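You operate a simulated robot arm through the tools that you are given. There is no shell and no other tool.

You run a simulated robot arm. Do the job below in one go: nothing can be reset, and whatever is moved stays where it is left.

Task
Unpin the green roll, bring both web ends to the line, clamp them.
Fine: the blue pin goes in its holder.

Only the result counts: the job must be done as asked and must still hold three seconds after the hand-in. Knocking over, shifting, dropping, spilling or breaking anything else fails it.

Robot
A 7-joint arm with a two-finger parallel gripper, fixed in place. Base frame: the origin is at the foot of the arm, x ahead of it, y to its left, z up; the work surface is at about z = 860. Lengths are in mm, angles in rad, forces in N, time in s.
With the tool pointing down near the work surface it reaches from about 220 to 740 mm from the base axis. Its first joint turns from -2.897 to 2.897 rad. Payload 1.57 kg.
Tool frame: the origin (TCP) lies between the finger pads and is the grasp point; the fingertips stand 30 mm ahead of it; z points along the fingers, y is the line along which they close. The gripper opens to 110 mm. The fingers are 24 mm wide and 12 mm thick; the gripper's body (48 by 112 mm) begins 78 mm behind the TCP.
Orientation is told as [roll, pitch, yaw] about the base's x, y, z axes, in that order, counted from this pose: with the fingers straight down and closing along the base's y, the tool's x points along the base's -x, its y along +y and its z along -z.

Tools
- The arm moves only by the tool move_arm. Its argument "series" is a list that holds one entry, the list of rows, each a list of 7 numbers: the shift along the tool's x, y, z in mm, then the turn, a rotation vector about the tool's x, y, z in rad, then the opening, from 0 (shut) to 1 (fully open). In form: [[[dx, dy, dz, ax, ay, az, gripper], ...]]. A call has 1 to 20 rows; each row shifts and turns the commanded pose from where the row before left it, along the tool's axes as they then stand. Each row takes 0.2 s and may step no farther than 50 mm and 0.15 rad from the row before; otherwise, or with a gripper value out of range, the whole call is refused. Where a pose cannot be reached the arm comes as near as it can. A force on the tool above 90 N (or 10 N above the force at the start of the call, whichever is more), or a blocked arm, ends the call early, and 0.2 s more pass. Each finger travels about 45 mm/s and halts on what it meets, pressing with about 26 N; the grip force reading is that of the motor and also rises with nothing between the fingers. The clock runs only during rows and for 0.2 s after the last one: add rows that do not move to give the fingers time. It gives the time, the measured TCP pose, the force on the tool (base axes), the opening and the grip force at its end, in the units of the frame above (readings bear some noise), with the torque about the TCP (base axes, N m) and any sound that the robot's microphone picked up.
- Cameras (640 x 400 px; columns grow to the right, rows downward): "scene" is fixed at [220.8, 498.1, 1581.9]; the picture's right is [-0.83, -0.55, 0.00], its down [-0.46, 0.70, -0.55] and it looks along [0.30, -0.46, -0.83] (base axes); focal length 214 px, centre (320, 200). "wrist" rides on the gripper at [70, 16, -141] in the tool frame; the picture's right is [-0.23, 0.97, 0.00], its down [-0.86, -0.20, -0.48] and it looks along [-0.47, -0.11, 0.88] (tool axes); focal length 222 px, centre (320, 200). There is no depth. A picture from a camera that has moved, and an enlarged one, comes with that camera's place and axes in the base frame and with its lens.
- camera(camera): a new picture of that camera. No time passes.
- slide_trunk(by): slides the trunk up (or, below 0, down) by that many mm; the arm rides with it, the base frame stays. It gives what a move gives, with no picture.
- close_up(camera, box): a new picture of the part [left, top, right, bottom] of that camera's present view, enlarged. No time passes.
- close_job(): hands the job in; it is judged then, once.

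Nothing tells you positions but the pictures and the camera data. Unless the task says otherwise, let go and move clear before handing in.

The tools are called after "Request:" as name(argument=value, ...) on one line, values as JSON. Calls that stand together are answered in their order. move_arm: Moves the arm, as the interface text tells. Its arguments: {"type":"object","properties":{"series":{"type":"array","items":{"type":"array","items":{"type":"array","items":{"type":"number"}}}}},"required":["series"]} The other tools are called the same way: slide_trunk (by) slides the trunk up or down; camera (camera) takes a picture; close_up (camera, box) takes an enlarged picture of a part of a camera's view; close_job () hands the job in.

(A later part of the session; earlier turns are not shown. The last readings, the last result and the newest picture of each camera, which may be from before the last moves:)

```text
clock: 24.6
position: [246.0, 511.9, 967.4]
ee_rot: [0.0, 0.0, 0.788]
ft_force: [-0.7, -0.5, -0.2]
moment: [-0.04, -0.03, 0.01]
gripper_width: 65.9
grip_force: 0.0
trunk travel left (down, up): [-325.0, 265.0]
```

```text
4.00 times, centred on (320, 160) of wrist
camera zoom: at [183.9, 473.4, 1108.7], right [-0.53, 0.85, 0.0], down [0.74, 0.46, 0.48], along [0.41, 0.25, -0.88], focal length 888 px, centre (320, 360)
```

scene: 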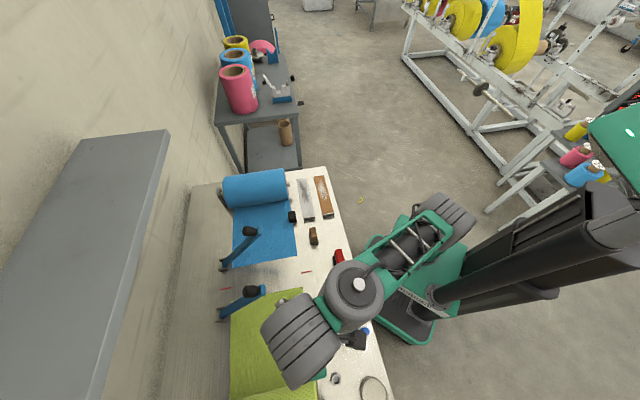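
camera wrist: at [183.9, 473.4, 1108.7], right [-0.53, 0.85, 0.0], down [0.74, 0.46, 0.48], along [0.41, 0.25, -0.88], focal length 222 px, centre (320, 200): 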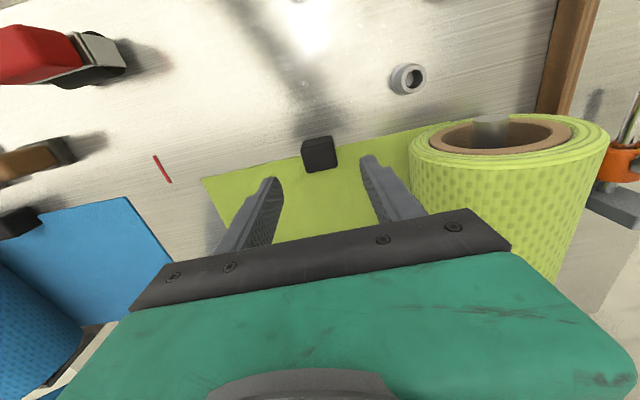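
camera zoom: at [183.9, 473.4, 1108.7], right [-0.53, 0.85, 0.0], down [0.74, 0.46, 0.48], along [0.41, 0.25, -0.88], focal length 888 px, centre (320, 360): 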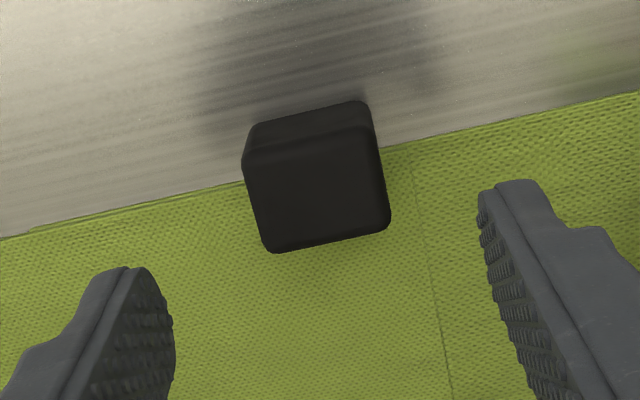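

I take the tab to be 34 × 26.5 mm, 28 mm tall, and centred under the tool. I'll descend to put the fingertips near z≈869 and close on it.

Request:
move_arm(series=[[[0, 0, 30, 0, 0, 0, 0.6], [0, 0, 25, 0, 0, 0, 0.6], [0, 0, 12, 0, 0, 0, 0.6], [0, 0, 0, 0, 0, 0, 0.6], [0, 0, 0, 0, 0, 0, 0.4], [0, 0, 0, 0, 0, 0, 0.25], [0, 0, 0, 0, 0, 0, 0.2], [0, 0, 0, 0, 0, 0, 0.2]]])

Request:
camera(camera="wrist")

Request:
camera(camera="scene")

```text
clock: 26.4
position: [245.6, 510.9, 899.6]
ee_rot: [-0.001, -0.001, 0.787]
ft_force: [0.5, 0.0, -0.3]
moment: [0.1, -0.07, -0.08]
gripper_width: 33.8
grip_force: 30.5
trunk travel left (down, up): [-325.0, 265.0]
```

```text
taken
camera wrist: at [184.0, 472.8, 1042.5], right [-0.53, 0.85, 0.0], down [0.75, 0.46, 0.48], along [0.41, 0.25, -0.88], focal length 222 px, centre (320, 200)
```

wrist: 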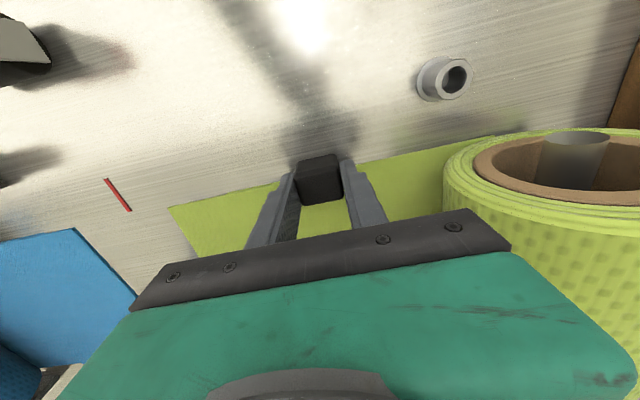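

```text
taken
```

scene: 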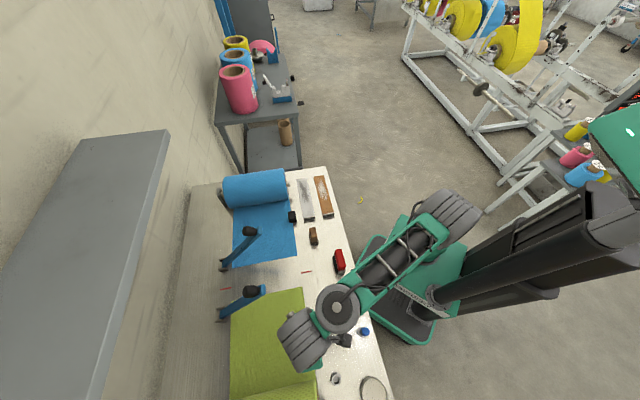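

The tab is gripped at 33.8 mm. The front red mark and the green web's corner are both in the wrist view, so I can measure the gap directly.

Request:
close_up(camera="wrist", box=[60, 160, 220, 260])

Request:
close_up(camera="scene", box=[200, 250, 330, 330])

```text
4.00 times, centred on (140, 210) of wrist
camera zoom: at [184.0, 472.8, 1042.5], right [-0.53, 0.85, 0.0], down [0.75, 0.46, 0.48], along [0.41, 0.25, -0.88], focal length 888 px, centre (1040, 160)
```

zoom: 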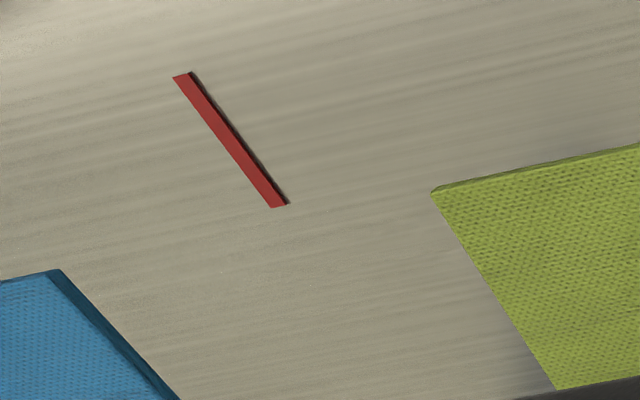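

```text
4.92 times, centred on (265, 290) of scene
camera zoom: at [220.8, 498.1, 1581.9], right [-0.83, -0.55, 0.0], down [-0.46, 0.7, -0.55], along [0.3, -0.46, -0.83], focal length 1056 px, centre (591, -243)
```

zoom: 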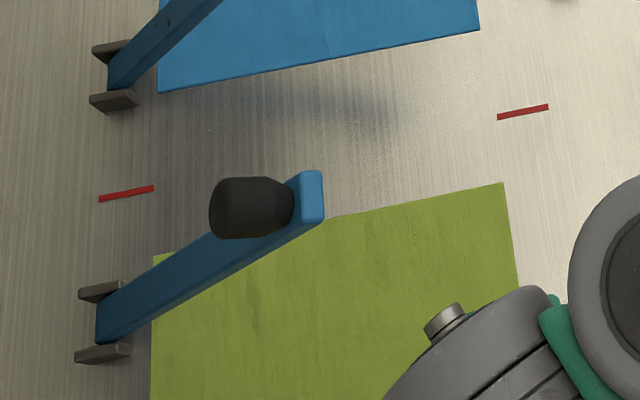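

The line is 188 mm along the tool's -y, and the green end is about 40 mm short of it. I'll drag the tab 25 mm towards the line in small steps and watch the force.

Request:
move_arm(series=[[[0, -2, 0, 0, 0, 0, 0.2], [0, -3, 0, 0, 0, 0, 0.2], [0, -5, 0, 0, 0, 0, 0.2], [0, -5, 0, 0, 0, 0, 0.2], [0, -5, 0, 0, 0, 0, 0.2], [0, -5, 0, 0, 0, 0, 0.2], [0, 0, 0, 0, 0, 0, 0.2]]])

Request:
camera(camera="wrist")

Request:
close_up(camera="wrist", box=[60, 160, 220, 260])

Request:
close_up(camera="scene", box=[200, 250, 330, 330])

```text
clock: 28.0
position: [263.3, 493.9, 900.8]
ee_rot: [-0.001, -0.001, 0.787]
ft_force: [4.3, 6.3, 2.3]
moment: [0.17, -0.24, -0.05]
gripper_width: 33.5
grip_force: 41.6
trunk travel left (down, up): [-325.0, 265.0]
```

```text
taken
camera wrist: at [201.4, 455.0, 1042.4], right [-0.53, 0.85, 0.0], down [0.74, 0.46, 0.48], along [0.41, 0.25, -0.88], focal length 222 px, centre (320, 200)
```

wrist: 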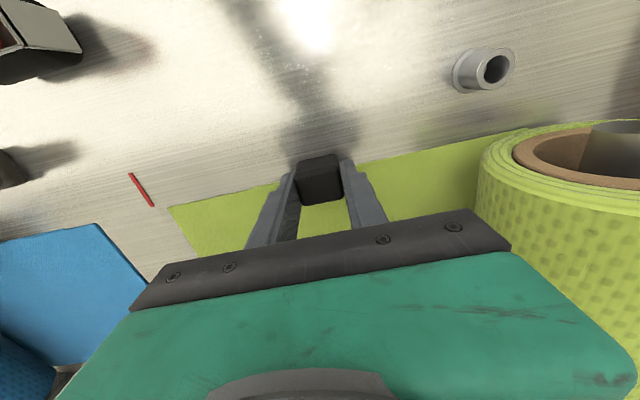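

```text
4.00 times, centred on (140, 210) of wrist
camera zoom: at [201.4, 455.0, 1042.4], right [-0.53, 0.85, 0.0], down [0.74, 0.46, 0.48], along [0.41, 0.25, -0.88], focal length 888 px, centre (1040, 160)
```

zoom: 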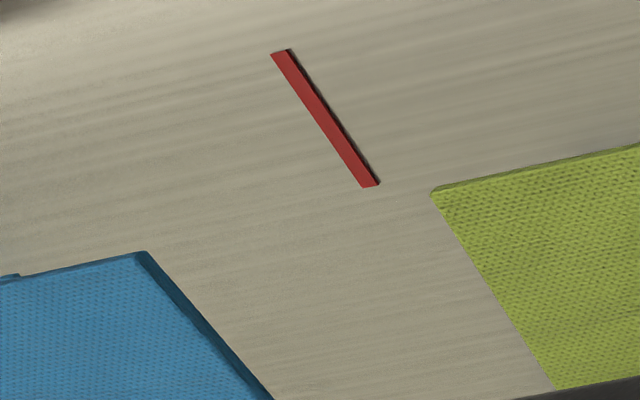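

```text
4.92 times, centred on (265, 290) of scene
camera zoom: at [220.8, 498.1, 1581.9], right [-0.83, -0.55, 0.0], down [-0.46, 0.7, -0.55], along [0.3, -0.46, -0.83], focal length 1056 px, centre (591, -243)
```

zoom: 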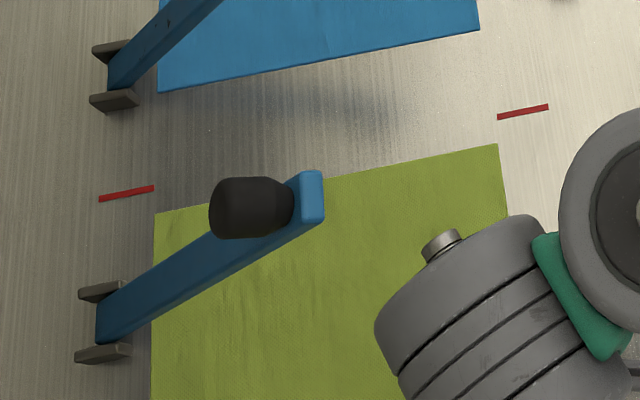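

The web follows the tab, with about 16 mm left. The fingers feel a small sideways force along the web's width, so I'll ease that off while dragging 12 mm more.

Request:
move_arm(series=[[[-0.6, -3, 0, 0, 0, 0, 0.2], [-0.5, -3, 0, 0, 0, 0, 0.2], [0, -3, 0, 0, 0, 0, 0.2], [0, -3, 0, 0, 0, 0, 0.2], [0, 0, 0, 0, 0, 0, 0.2]]])

Request:
close_up(camera="wrist", box=[100, 160, 220, 250])

Request:
close_up(camera="scene", box=[200, 250, 330, 330])

```text
clock: 29.2
position: [271.5, 483.9, 900.9]
ee_rot: [0.0, 0.001, 0.788]
ft_force: [-2.1, -0.4, 0.1]
moment: [-0.08, 0.14, -0.11]
gripper_width: 33.9
grip_force: 41.7
trunk travel left (down, up): [-325.0, 265.0]
```

```text
4.44 times, centred on (160, 205) of wrist
camera zoom: at [210.0, 447.0, 1042.6], right [-0.53, 0.85, 0.0], down [0.75, 0.47, 0.48], along [0.41, 0.25, -0.88], focal length 987 px, centre (1031, 178)
```

zoom: 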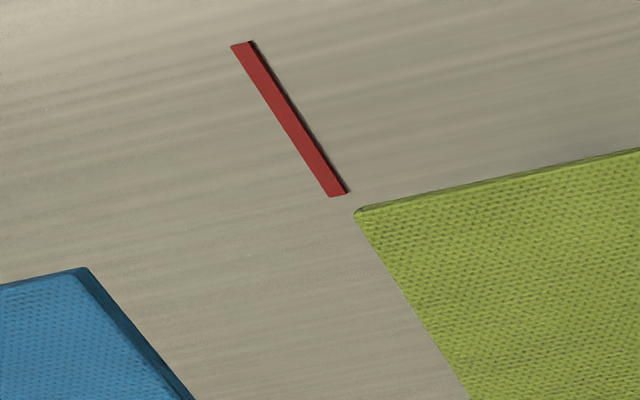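

```text
4.92 times, centred on (265, 290) of scene
camera zoom: at [220.8, 498.1, 1581.9], right [-0.83, -0.55, 0.0], down [-0.46, 0.7, -0.55], along [0.3, -0.46, -0.83], focal length 1056 px, centre (591, -243)
```

zoom: 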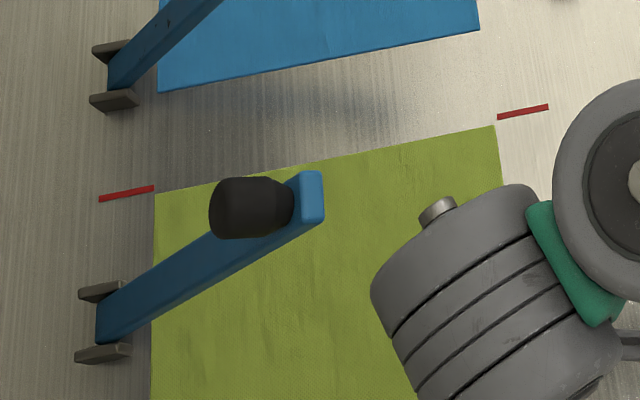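

The gap is down to about 4–6 mm. I'll zoom both cameras further for a precise reading before the last drag.

Request:
close_up(camera="wrist", box=[140, 160, 200, 250])

Request:
close_up(camera="scene", box=[215, 275, 255, 300])

Request:
close_up(camera="scene", box=[280, 260, 320, 285])

```text
4.44 times, centred on (170, 205) of wrist
camera zoom: at [210.0, 447.0, 1042.6], right [-0.53, 0.85, 0.0], down [0.75, 0.47, 0.48], along [0.41, 0.25, -0.88], focal length 987 px, centre (987, 178)
```

zoom: 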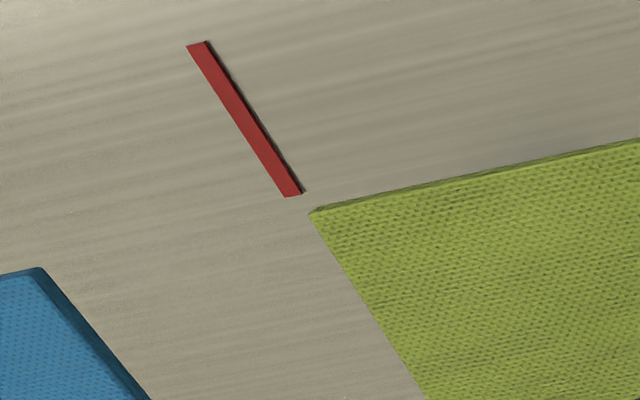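

```text
16.00 times, centred on (235, 288) of scene
camera zoom: at [220.8, 498.1, 1581.9], right [-0.83, -0.55, 0.0], down [-0.46, 0.7, -0.55], along [0.3, -0.46, -0.83], focal length 3432 px, centre (1680, -1200)
```

zoom: 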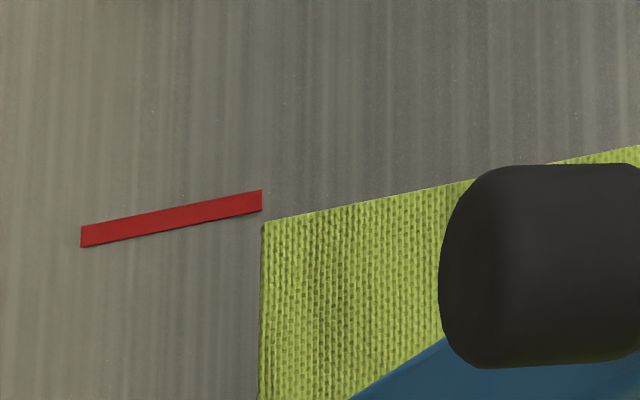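

```text
16.00 times, centred on (300, 272) of scene
camera zoom: at [220.8, 498.1, 1581.9], right [-0.83, -0.55, 0.0], down [-0.46, 0.7, -0.55], along [0.3, -0.46, -0.83], focal length 3432 px, centre (640, -960)
```

zoom: 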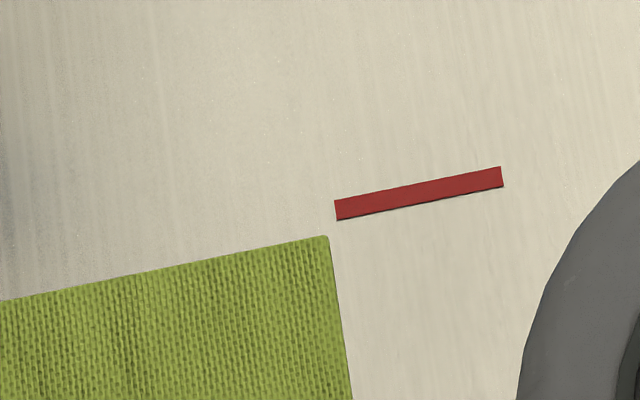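

Accounting for web thickness, the gap is about 5 mm. I'll drag 4.5 mm more, then look again.

Request:
move_arm(series=[[[0, -2, 0, 0, 0, 0, 0.2], [0, -2.5, 0, 0, 0, 0, 0.2], [0, 0, 0, 0, 0, 0, 0.2], [0, 0, 0, 0, 0, 0, 0.2]]])

Request:
close_up(camera="wrist", box=[140, 160, 200, 250])

Request:
close_up(camera="scene", box=[215, 275, 255, 300])

Request:
close_up(camera="scene", box=[280, 260, 320, 285])

```text
clock: 30.2
position: [275.4, 481.8, 901.3]
ee_rot: [0.001, -0.001, 0.788]
ft_force: [-4.2, -3.7, 7.4]
moment: [-0.88, 0.79, -0.06]
gripper_width: 33.6
grip_force: 41.8
trunk travel left (down, up): [-325.0, 265.0]
```

```text
4.44 times, centred on (170, 205) of wrist
camera zoom: at [212.6, 444.0, 1042.4], right [-0.53, 0.85, 0.0], down [0.74, 0.46, 0.48], along [0.41, 0.25, -0.88], focal length 987 px, centre (987, 178)
```

zoom: 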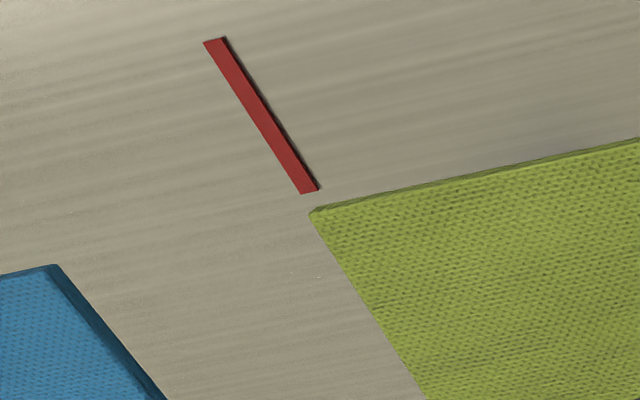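

```text
16.00 times, centred on (235, 288) of scene
camera zoom: at [220.8, 498.1, 1581.9], right [-0.83, -0.55, 0.0], down [-0.46, 0.7, -0.55], along [0.3, -0.46, -0.83], focal length 3432 px, centre (1680, -1200)
```

zoom: 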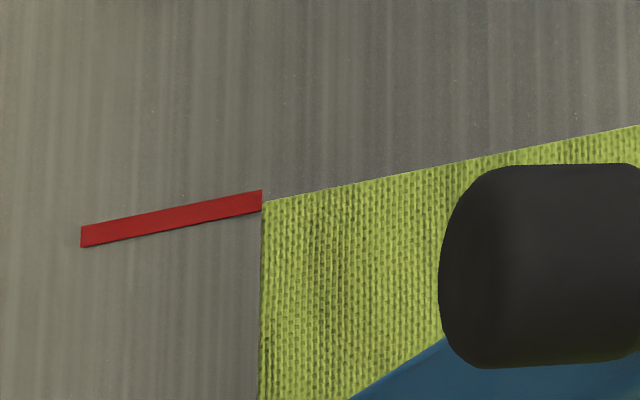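

```text
16.00 times, centred on (300, 272) of scene
camera zoom: at [220.8, 498.1, 1581.9], right [-0.83, -0.55, 0.0], down [-0.46, 0.7, -0.55], along [0.3, -0.46, -0.83], focal length 3432 px, centre (640, -960)
```

zoom: 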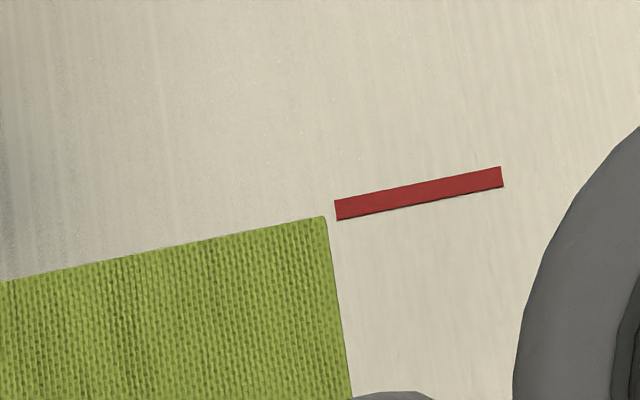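

Both cameras now put the green end within 1–2 mm of the line. I'll relax the small side load, release the tab and rise to check from above.

Request:
move_arm(series=[[[0.5, 0, -0.5, 0, 0, 0, 0.2], [0, 0, 0, 0, 0, 0, 0.4], [0, 0, 0, 0, 0, 0, 0.5], [0, 0, 0, 0, 0, 0, 0.6], [0, 0, 0, 0, 0, 0, 0.6], [0, 0, -15, 0, 0, 0, 0.6], [0, 0, -30, 0, 0, 0, 0.6], [0, 0, -30, 0, 0, 0, 0.6], [0, 0, 0, 0, 0, 0, 0.6]]])

Request:
close_up(camera="scene", box=[215, 275, 255, 300])

Request:
close_up(camera="scene", box=[280, 260, 320, 285])

Request:
camera(camera="wrist")

```text
clock: 32.2
position: [273.4, 483.2, 976.8]
ee_rot: [-0.001, 0.0, 0.788]
ft_force: [-0.2, -0.8, 0.3]
moment: [0.0, 0.0, 0.01]
gripper_width: 65.8
grip_force: 0.1
trunk travel left (down, up): [-325.0, 265.0]
```

```text
16.00 times, centred on (235, 288) of scene
camera zoom: at [220.8, 498.1, 1581.9], right [-0.83, -0.55, 0.0], down [-0.46, 0.7, -0.55], along [0.3, -0.46, -0.83], focal length 3432 px, centre (1680, -1200)
```

zoom: 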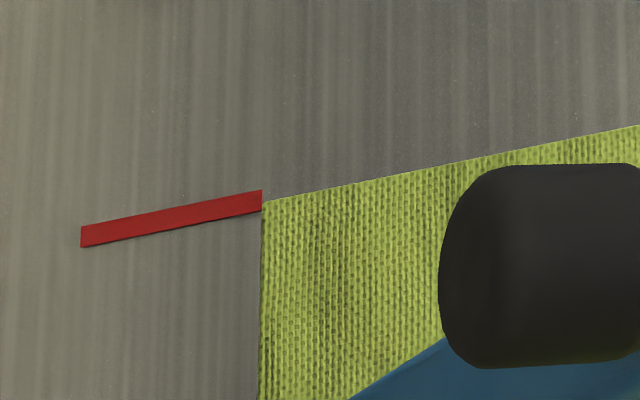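

```text
16.00 times, centred on (300, 272) of scene
camera zoom: at [220.8, 498.1, 1581.9], right [-0.83, -0.55, 0.0], down [-0.46, 0.7, -0.55], along [0.3, -0.46, -0.83], focal length 3432 px, centre (640, -960)
```

zoom: 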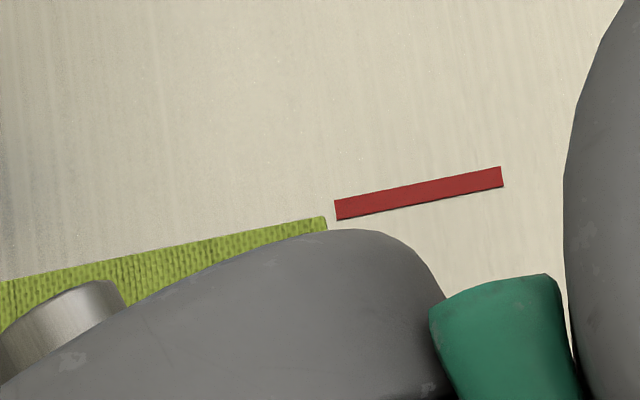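

```text
taken
camera wrist: at [211.8, 444.5, 1118.5], right [-0.53, 0.85, 0.0], down [0.74, 0.46, 0.48], along [0.41, 0.25, -0.88], focal length 222 px, centre (320, 200)
```

wrist: 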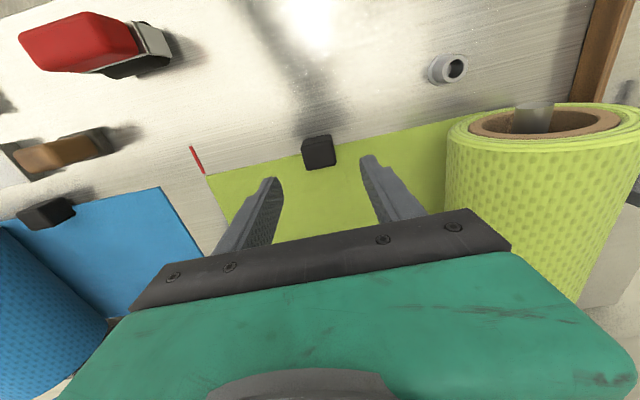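

The web stayed in place on release. I'll move the camera directly over the front red mark, keeping clear of the raised clamps, to judge the end without parallax.

Request:
move_arm(series=[[[40, 0, 0, 0, 0, 0, 0.6], [0, -41, 0, 0, 0, 0, 0.6], [0, -41, 0, 0, 0, 0, 0.6], [0, -41, 0, 0, 0, 0, 0.6], [0, -41, 0, 0, 0, 0, 0.6], [0, 0, 0, 0, 0, 0, 0.6]]])

Request:
camera(camera="wrist")

Request:
close_up(camera="wrist", box=[270, 120, 370, 200])

Request:
camera(camera="scene")

```text
clock: 33.6
position: [362.7, 337.9, 977.0]
ee_rot: [0.001, -0.001, 0.786]
ft_force: [0.0, 0.0, 0.1]
moment: [0.02, 0.0, 0.03]
gripper_width: 66.0
grip_force: 0.0
trunk travel left (down, up): [-325.0, 265.0]
```

```text
taken
camera wrist: at [300.4, 300.7, 1117.6], right [-0.53, 0.85, 0.0], down [0.74, 0.47, 0.48], along [0.41, 0.25, -0.88], focal length 222 px, centre (320, 200)
```

wrist: 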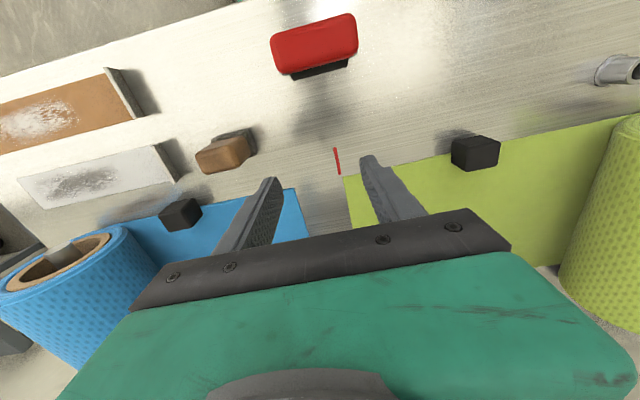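

```text
5.00 times, centred on (320, 160) of wrist
camera zoom: at [300.4, 300.7, 1117.6], right [-0.53, 0.85, 0.0], down [0.74, 0.47, 0.48], along [0.41, 0.25, -0.88], focal length 1111 px, centre (320, 400)
```

zoom: 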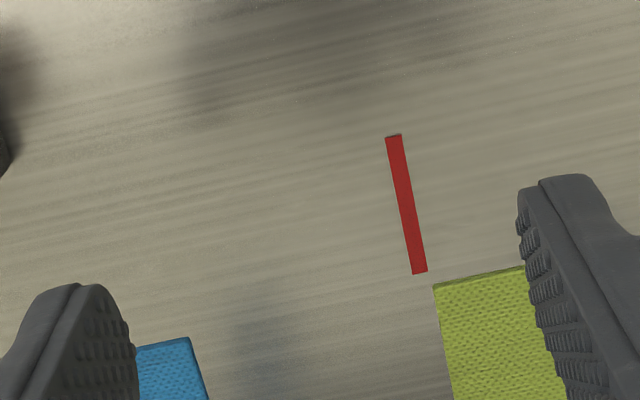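

```text
taken
```

scene: 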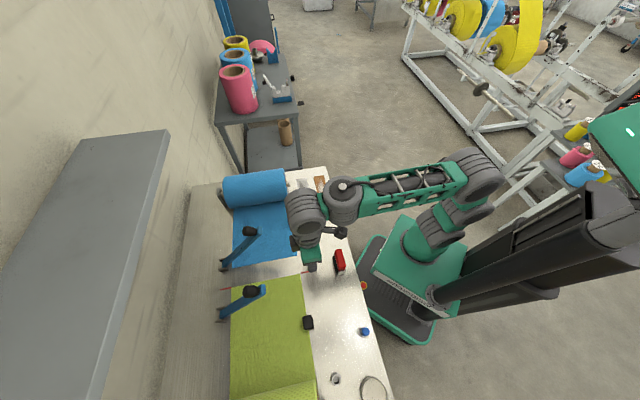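

From straight above, the green end is only 2.2 mm short of the line's centre, and the blue end is about 60 mm short. I'll go look at the blue tab, which has a tray nearby.

Request:
move_arm(series=[[[0, 0, -35, 0, 0, 0, 0.6], [0, 0, -35, 0, 0, 0, 0.6], [0, -46, 0, 0, 0, 0, 0.6], [0, -46, 0, 0, 0, 0, 0.6], [0, -46, 0, 0, 0, 0, 0.6], [0, -46, 0, 0, 0, 0, 0.6], [-36, 0, 0, 0, 0, 0, 0.6], [0, 0, 0, 0, 0, 0, 0.6]]])

Request:
camera(camera="wrist")

Request:
close_up(camera="wrist", box=[250, 90, 390, 200])

```text
clock: 35.4
position: [518.8, 235.4, 1043.6]
ee_rot: [-0.001, 0.001, 0.787]
ft_force: [0.4, 0.2, -0.9]
moment: [-0.04, 0.0, 0.01]
gripper_width: 66.3
grip_force: 0.1
trunk travel left (down, up): [-325.0, 265.0]
```

```text
taken
camera wrist: at [456.0, 197.0, 1185.0], right [-0.53, 0.85, 0.0], down [0.75, 0.47, 0.48], along [0.41, 0.25, -0.88], focal length 222 px, centre (320, 200)
```

wrist: 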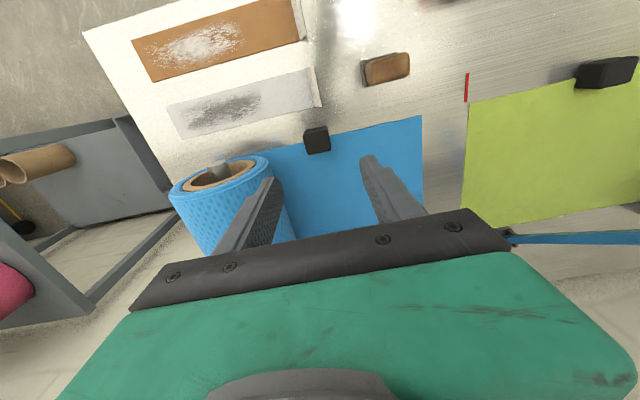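

```text
3.64 times, centred on (320, 145) of wrist
camera zoom: at [456.0, 197.0, 1185.0], right [-0.53, 0.85, 0.0], down [0.75, 0.47, 0.48], along [0.41, 0.25, -0.88], focal length 808 px, centre (320, 400)
```

zoom: 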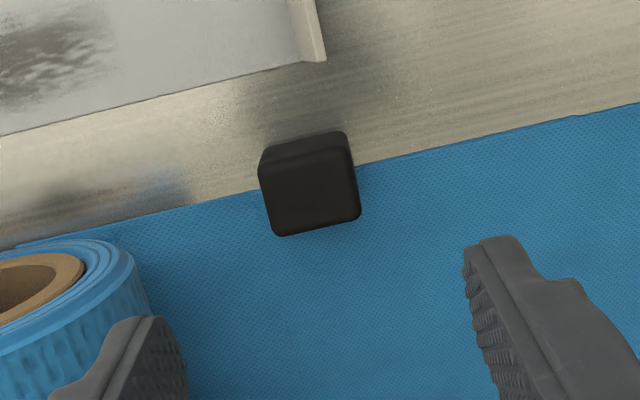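

The blue tab is centred a few mm off the tool axis, and the tray and roll leave enough clearance. I'll centre, descend and grip it as I did the green one.

Request:
move_arm(series=[[[-2.2, -3.5, 0, 0, 0, 0, 0.55], [0, 0, 35, 0, 0, 0, 0.55], [0, 0, 40, 0, 0, 0, 0.55], [0, 0, 0, 0, 0, 0, 0.55]]])

Request:
close_up(camera="wrist", box=[250, 110, 390, 210])

```text
clock: 36.4
position: [524.0, 232.1, 970.7]
ee_rot: [0.001, 0.001, 0.788]
ft_force: [0.1, 0.2, -0.2]
moment: [0.01, -0.01, 0.0]
gripper_width: 60.4
grip_force: 0.1
trunk travel left (down, up): [-325.0, 265.0]
```

```text
4.00 times, centred on (320, 160) of wrist
camera zoom: at [461.3, 194.5, 1111.8], right [-0.53, 0.85, 0.0], down [0.74, 0.46, 0.48], along [0.41, 0.25, -0.88], focal length 888 px, centre (320, 360)
```

zoom: 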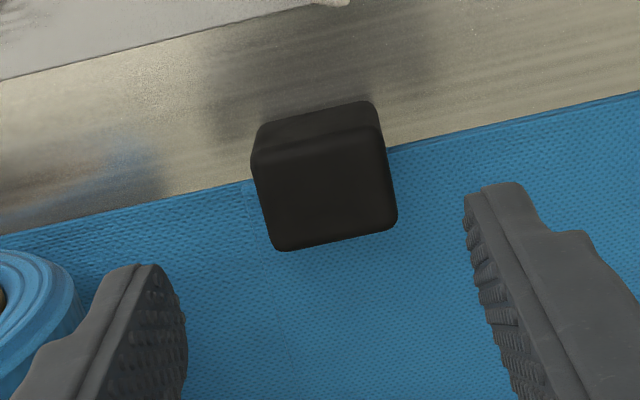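

It's about 2 mm to the right, so I'll correct, descend and close.

Request:
move_arm(series=[[[0, 1.9, 0, 0, 0, 0, 0.55], [0, 0, 30, 0, 0, 0, 0.55], [0, 0, 28, 0, 0, 0, 0.55], [0, 0, 12, 0, 0, 0, 0.55], [0, 0, 0, 0, 0, 0, 0.55], [0, 0, 0, 0, 0, 0, 0.4], [0, 0, 0, 0, 0, 0, 0.25], [0, 0, 0, 0, 0, 0, 0.2], [0, 0, 0, 0, 0, 0, 0.2]]])

Request:
camera(camera="wrist")

Request:
close_up(camera="scene", box=[200, 200, 330, 300])

```text
clock: 38.4
position: [521.2, 232.8, 901.2]
ee_rot: [0.0, 0.0, 0.786]
ft_force: [-0.4, 0.3, -1.4]
moment: [0.12, -0.2, -0.12]
gripper_width: 33.9
grip_force: 34.4
trunk travel left (down, up): [-325.0, 265.0]
```

```text
taken
camera wrist: at [459.0, 195.2, 1042.1], right [-0.53, 0.85, 0.0], down [0.75, 0.46, 0.48], along [0.41, 0.25, -0.88], focal length 222 px, centre (320, 200)
```

wrist: 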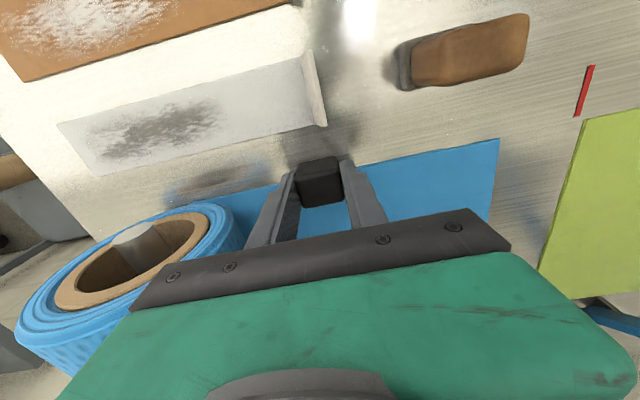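

```text
4.00 times, centred on (265, 250) of scene
camera zoom: at [220.8, 498.1, 1581.9], right [-0.83, -0.55, 0.0], down [-0.46, 0.7, -0.55], along [0.3, -0.46, -0.83], focal length 858 px, centre (540, 0)
```

zoom: 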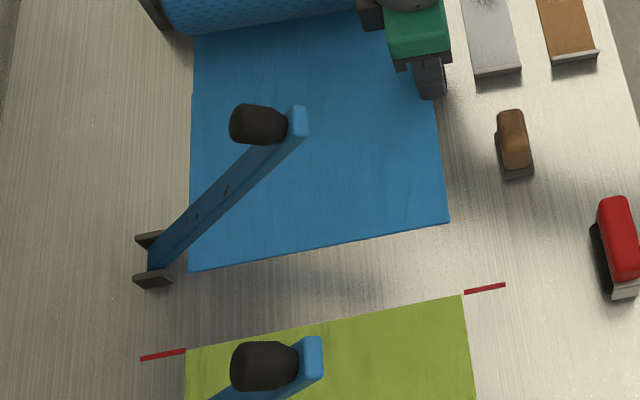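

The blue tab is gripped. I'll drag it 30 mm towards the line, watching the force in case this roll is locked.

Request:
move_arm(series=[[[0, 2, 0, 0, 0, 0, 0.2], [0, 3, 0, 0, 0, 0, 0.2], [0, 5, 0, 0, 0, 0, 0.2], [0, 5, 0, 0, 0, 0, 0.2], [0, 5, 0, 0, 0, 0, 0.2], [0, 5, 0, 0, 0, 0, 0.2], [0, 5, 0, 0, 0, 0, 0.2], [0, 0, 0, 0, 0, 0, 0.2]]])

Request:
camera(camera="wrist")

Request:
close_up(camera="scene", box=[200, 200, 330, 300])

```text
clock: 40.2
position: [499.7, 254.3, 900.9]
ee_rot: [0.003, 0.003, 0.787]
ft_force: [-7.4, -9.3, -16.9]
moment: [0.3, -0.66, -0.17]
gripper_width: 33.7
grip_force: 41.4
trunk travel left (down, up): [-325.0, 265.0]
```

```text
taken
camera wrist: at [438.3, 216.5, 1042.4], right [-0.53, 0.85, 0.0], down [0.75, 0.47, 0.48], along [0.4, 0.25, -0.88], focal length 222 px, centre (320, 200)
```

wrist: 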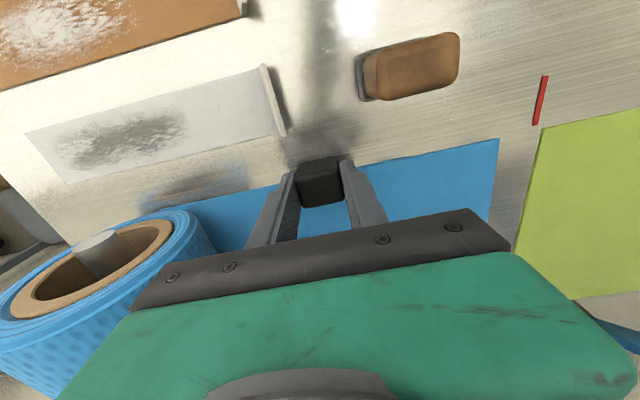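

```text
4.00 times, centred on (265, 250) of scene
camera zoom: at [220.8, 498.1, 1581.9], right [-0.83, -0.55, 0.0], down [-0.46, 0.7, -0.55], along [0.3, -0.46, -0.83], focal length 858 px, centre (540, 0)
```

zoom: 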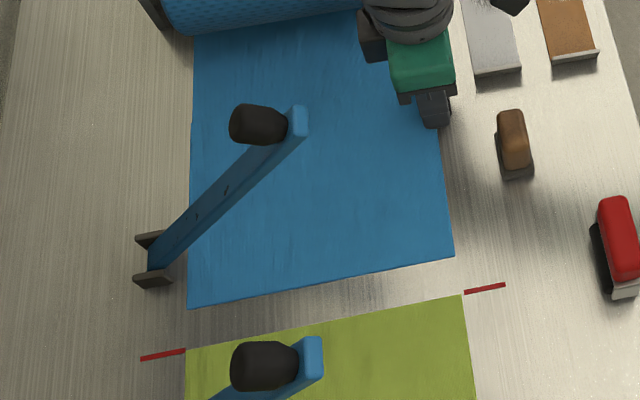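

The web follows. The arm has drifted slightly up and back, loading the tab, so I'll relax that and drag 20 mm more.

Request:
move_arm(series=[[[0.8, 0, 0.8, 0, 0, 0, 0.2], [0.6, 0, 0.6, 0, 0, 0, 0.2], [0, 5, 0, 0, 0, 0, 0.2], [0, 5, 0, 0, 0, 0, 0.2], [0, 5, 0, 0, 0, 0, 0.2], [0, 5, 0, 0, 0, 0, 0.2], [0, 0, 0, 0, 0, 0, 0.2]]])

Request:
close_up(camera="scene", box=[215, 275, 255, 300])

Request:
close_up(camera="scene", box=[280, 260, 320, 285])

Request:
close_up(camera="wrist", box=[420, 60, 580, 260])

```text
clock: 41.8
position: [486.7, 268.4, 900.7]
ee_rot: [0.001, -0.001, 0.787]
ft_force: [0.9, -1.5, -1.9]
moment: [0.01, 0.13, 0.01]
gripper_width: 33.6
grip_force: 42.0
trunk travel left (down, up): [-325.0, 265.0]
```

```text
16.00 times, centred on (235, 288) of scene
camera zoom: at [220.8, 498.1, 1581.9], right [-0.83, -0.55, 0.0], down [-0.46, 0.7, -0.55], along [0.3, -0.46, -0.83], focal length 3432 px, centre (1680, -1200)
```

zoom: 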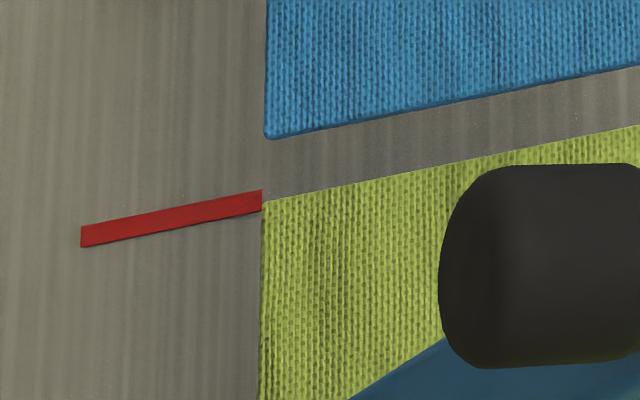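

```text
16.00 times, centred on (300, 272) of scene
camera zoom: at [220.8, 498.1, 1581.9], right [-0.83, -0.55, 0.0], down [-0.46, 0.7, -0.55], along [0.3, -0.46, -0.83], focal length 3432 px, centre (640, -960)
```

zoom: 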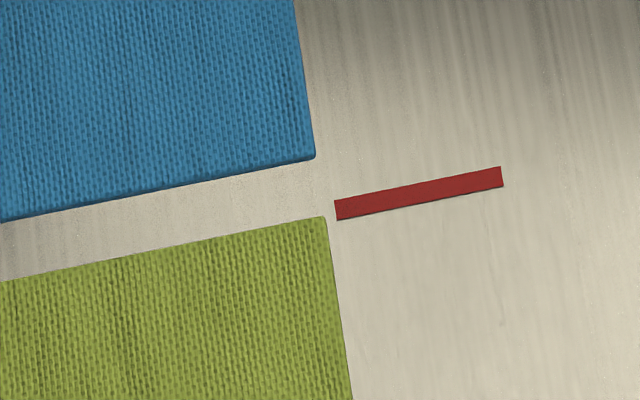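

```text
2.00 times, centred on (500, 160) of wrist
camera zoom: at [423.9, 229.9, 1042.0], right [-0.53, 0.85, 0.0], down [0.74, 0.46, 0.48], along [0.41, 0.25, -0.88], focal length 444 px, centre (-40, 280)
```

zoom: 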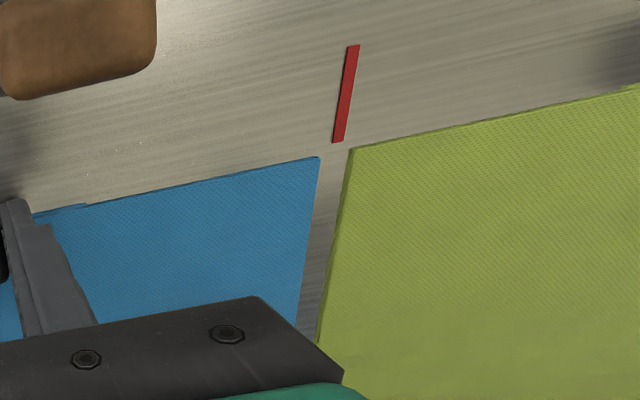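

The web thickness is about 2 mm and the blue end is about 11 mm short. I'll drag 10.5 mm more.

Request:
move_arm(series=[[[0, 3.5, 0, 0, 0, 0, 0.2], [0, 3.5, 0, 0, 0, 0, 0.2], [0, 3.5, 0, 0, 0, 0, 0.2], [0, 0, 0, 0, 0, 0, 0.2], [0, 0, 0, 0, 0, 0, 0.2]]])

Request:
close_up(camera="scene", box=[215, 275, 255, 300])

Request:
close_up(camera="scene", box=[280, 260, 320, 285])

```text
clock: 43.0
position: [479.0, 274.4, 901.1]
ee_rot: [0.001, -0.004, 0.786]
ft_force: [15.7, -2.7, 6.3]
moment: [-0.46, 0.03, 0.38]
gripper_width: 34.0
grip_force: 41.9
trunk travel left (down, up): [-325.0, 265.0]
```

```text
16.00 times, centred on (235, 288) of scene
camera zoom: at [220.8, 498.1, 1581.9], right [-0.83, -0.55, 0.0], down [-0.46, 0.7, -0.55], along [0.3, -0.46, -0.83], focal length 3432 px, centre (1680, -1200)
```

zoom: 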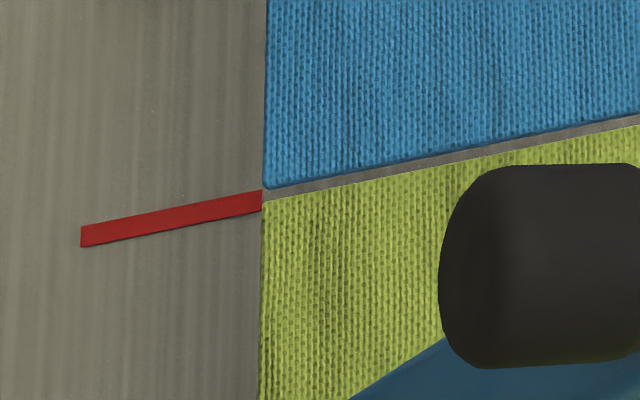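

```text
16.00 times, centred on (300, 272) of scene
camera zoom: at [220.8, 498.1, 1581.9], right [-0.83, -0.55, 0.0], down [-0.46, 0.7, -0.55], along [0.3, -0.46, -0.83], focal length 3432 px, centre (640, -960)
```

zoom: 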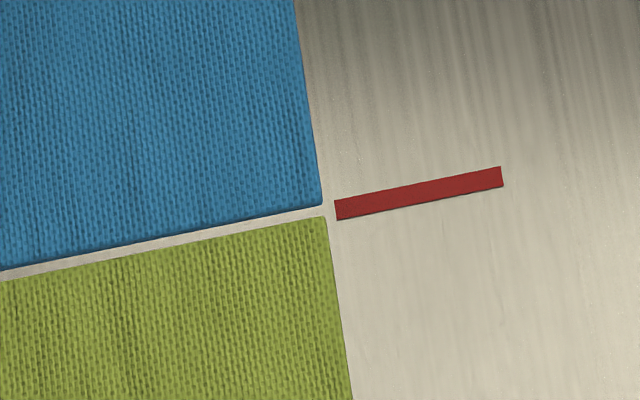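

The blue end is about 1.5 mm short. I'll add a last 1.3 mm, ease the sideways load, then release and rise.

Request:
move_arm(series=[[[-0.8, 1.3, 0, 0, 0, 0, 0.2], [0, 0, 0, 0, 0, 0, 0.2], [0, 0, 0, 0, 0, 0, 0.2]]])

Request:
close_up(camera="scene", box=[215, 275, 255, 300])

Request:
close_up(camera="scene", box=[280, 260, 320, 285])

```text
clock: 43.8
position: [479.9, 274.8, 900.7]
ee_rot: [0.003, -0.003, 0.784]
ft_force: [29.1, -17.3, 16.2]
moment: [-1.13, -0.21, 0.12]
gripper_width: 33.6
grip_force: 41.0
trunk travel left (down, up): [-325.0, 265.0]
```

```text
16.00 times, centred on (235, 288) of scene
camera zoom: at [220.8, 498.1, 1581.9], right [-0.83, -0.55, 0.0], down [-0.46, 0.7, -0.55], along [0.3, -0.46, -0.83], focal length 3432 px, centre (1680, -1200)
```

zoom: 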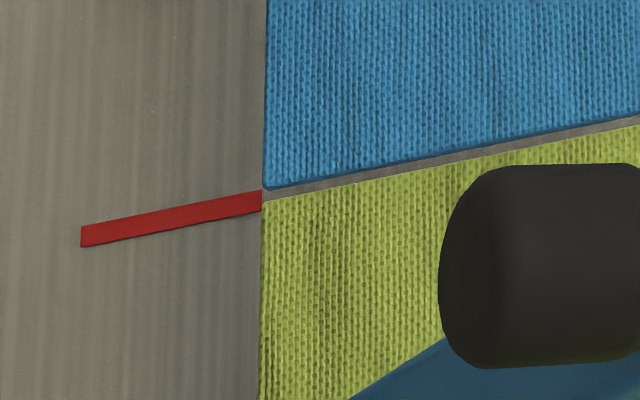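

```text
16.00 times, centred on (300, 272) of scene
camera zoom: at [220.8, 498.1, 1581.9], right [-0.83, -0.55, 0.0], down [-0.46, 0.7, -0.55], along [0.3, -0.46, -0.83], focal length 3432 px, centre (640, -960)
```

zoom: 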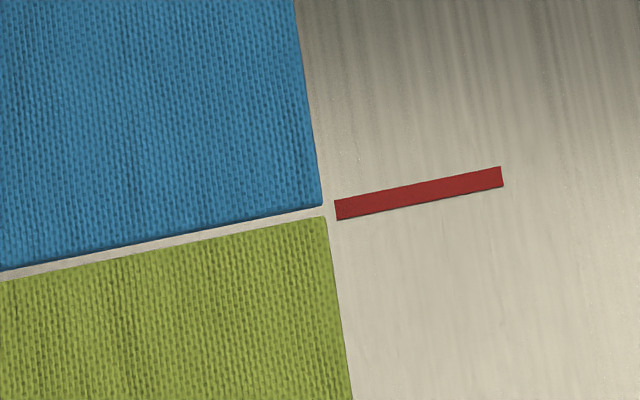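

The web stopped moving and the force rose to about 33 N, so blue is at its stop, about 1.5 mm from the line's centre. I'll back off the push, then release.

Request:
move_arm(series=[[[0.4, -1.5, -0.4, 0, 0, 0, 0.2], [0, -0.7, -0.4, 0, 0, 0, 0.2], [0, 0, 0, 0, 0, 0, 0.2]]])

Request:
close_up(camera="scene", box=[280, 260, 320, 285])

```text
clock: 44.6
position: [479.4, 274.5, 899.8]
ee_rot: [0.002, -0.001, 0.789]
ft_force: [19.9, -4.8, 10.1]
moment: [0.78, -1.42, -0.29]
gripper_width: 33.8
grip_force: 41.3
trunk travel left (down, up): [-325.0, 265.0]
```

```text
16.00 times, centred on (300, 272) of scene
camera zoom: at [220.8, 498.1, 1581.9], right [-0.83, -0.55, 0.0], down [-0.46, 0.7, -0.55], along [0.3, -0.46, -0.83], focal length 3432 px, centre (640, -960)
```

zoom: 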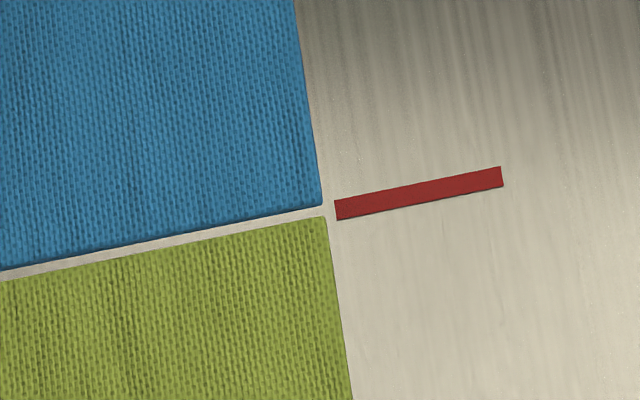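

The web is holding its place, so I'll open and rise.

Request:
move_arm(series=[[[0, 0, 0, 0, 0, 0, 0.35], [0, 0, 0, 0, 0, 0, 0.45], [0, 0, 0, 0, 0, 0, 0.5], [0, 0, 0, 0, 0, 0, 0.5], [0, 0, -15, 0, 0, 0, 0.5], [0, 0, -30, 0, 0, 0, 0.5], [0, 0, -30, 0, 0, 0, 0.5], [0, 0, 0, 0, 0, 0, 0.5]]])

Request:
camera(camera="scene")

Request:
close_up(camera="scene", box=[215, 255, 325, 300])

```text
clock: 46.4
position: [478.5, 274.3, 975.8]
ee_rot: [0.0, -0.002, 0.787]
ft_force: [0.4, -0.5, -0.4]
moment: [-0.01, 0.0, -0.03]
gripper_width: 54.9
grip_force: 0.0
trunk travel left (down, up): [-325.0, 265.0]
```

```text
taken
```

scene: 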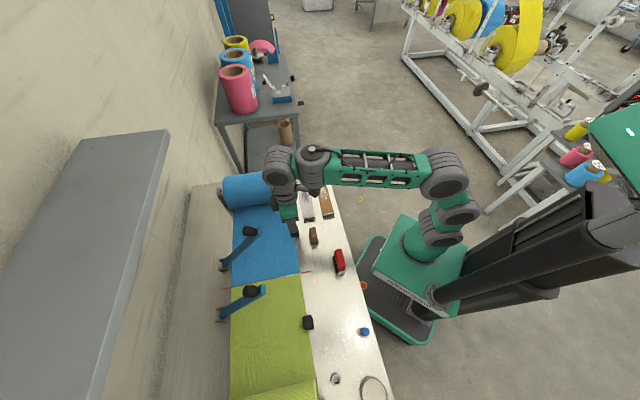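

```text
5.82 times, centred on (270, 278) of scene
camera zoom: at [220.8, 498.1, 1581.9], right [-0.83, -0.55, 0.0], down [-0.46, 0.7, -0.55], along [0.3, -0.46, -0.83], focal length 1248 px, centre (611, -251)
```

zoom: 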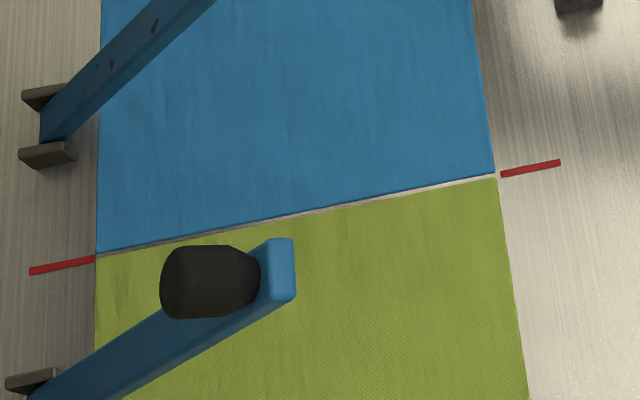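

Both webs sit at the line. Next come the clamps, which are raised about 49° with knobs near e1≈641 mm, z≈1068 at ±75 mm either side of the line. I'll rise and move over the blue clamp's knob to measure it.

Request:
move_arm(series=[[[0, 0, -41, 0, 0, 0, 0.5], [0, 0, -41, 0, 0, 0, 0.5], [0, 0, -41, 0, 0, 0, 0.5], [0, 0, -41, 0, 0, 0, 0.5], [0, 0, -41, 0, 0, 0, 0.5], [0, 34, 0, 0, 0, 0, 0.5], [0, 34, 0, 0, 0, 0, 0.5], [0, 0, 0, 0, 0, 0, 0.5]]])

Request:
camera(camera="wrist")

Request:
camera(camera="scene")

```text
clock: 47.4
position: [483.5, 277.1, 1123.8]
ee_rot: [-0.005, -0.028, 0.788]
ft_force: [22.8, 14.0, -36.5]
moment: [-0.09, 0.43, 0.07]
gripper_width: 55.0
grip_force: 0.1
out of reach, approached as far as the arm can: row 4
trunk travel left (down, up): [-325.0, 265.0]
stopped in row 4: the force on the tool passed its limit at 151 N (the readings are from after the stop); the commanded pose is now the measured one
```

```text
taken
camera wrist: at [418.0, 237.7, 1263.5], right [-0.53, 0.85, 0.0], down [0.73, 0.46, 0.5], along [0.43, 0.27, -0.87], focal length 222 px, centre (320, 200)
```

wrist: 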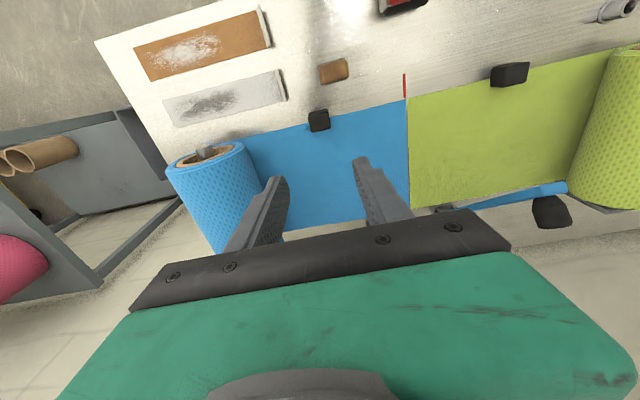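

```text
taken
```

scene: 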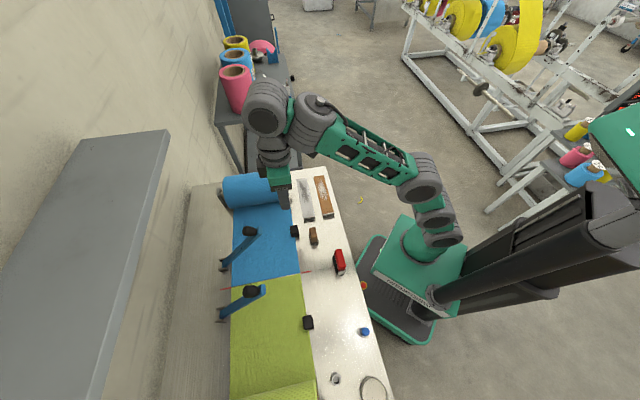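

The arm ran out of reach going up, and the force spiked as it stopped. Nothing in the pictures looks touched, so I'll hold still and read the force.

Request:
move_arm(series=[[[0, 0, 0, 0, 0, 0, 0.5], [0, 0, 0, 0, 0, 0, 0.5]]])

Request:
close_up(camera="scene", box=[200, 160, 340, 320])

```text
clock: 48.0
position: [482.9, 277.9, 1124.6]
ee_rot: [-0.004, -0.023, 0.787]
ft_force: [27.8, 16.1, -51.6]
moment: [0.34, 0.12, 0.21]
gripper_width: 55.1
grip_force: 0.1
trunk travel left (down, up): [-325.0, 265.0]
```

```text
2.50 times, centred on (270, 240) of scene
camera zoom: at [220.8, 498.1, 1581.9], right [-0.83, -0.55, 0.0], down [-0.46, 0.7, -0.55], along [0.3, -0.46, -0.83], focal length 536 px, centre (445, 100)
```

zoom: 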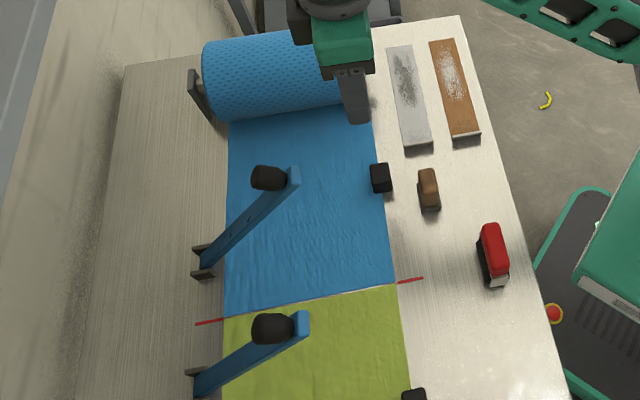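

The steady load looks like the arm pressing on its own reach limit, not contact with the scene. I'll back down 25 mm and check that it disappears.

Request:
move_arm(series=[[[0, 0, 12, 0, 0, 0, 0.5], [0, 0, 13, 0, 0, 0, 0.5], [0, 0, 0, 0, 0, 0, 0.5]]])

Request:
camera(camera="scene")

```text
clock: 48.8
position: [483.0, 277.2, 1098.6]
ee_rot: [-0.003, -0.022, 0.786]
ft_force: [0.4, 0.4, -0.7]
moment: [-0.03, 0.01, 0.03]
gripper_width: 54.9
grip_force: 0.1
trunk travel left (down, up): [-325.0, 265.0]
```

```text
taken
```

scene: 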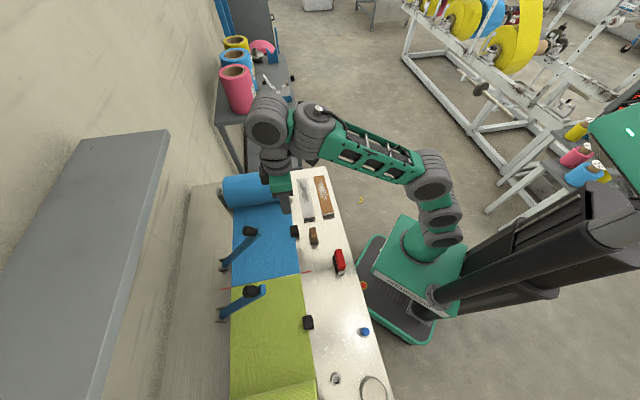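

The force is gone, so it was only the reach limit. I'll correct the small tilt picked up there and raise the trunk for more height.

Request:
move_arm(series=[[[0, 0, 0, -0.003, 0.022, 0, 0.5], [0, 0, 0, 0, 0, 0, 0.5]]])

Request:
slide_trunk(by=130)

```text
clock: 49.4
position: [481.7, 276.9, 1098.2]
ee_rot: [-0.001, 0.002, 0.788]
ft_force: [-0.6, -0.2, -0.3]
moment: [0.02, -0.06, -0.01]
gripper_width: 55.1
grip_force: 0.1
trunk travel left (down, up): [-325.0, 265.0]
```

```text
clock: 50.9
position: [483.4, 278.1, 1228.5]
ee_rot: [-0.004, 0.001, 0.787]
ft_force: [-0.8, 0.0, 0.8]
moment: [-0.01, -0.02, -0.04]
gripper_width: 55.3
grip_force: 0.0
trunk travel left (down, up): [-455.0, 135.0]
```

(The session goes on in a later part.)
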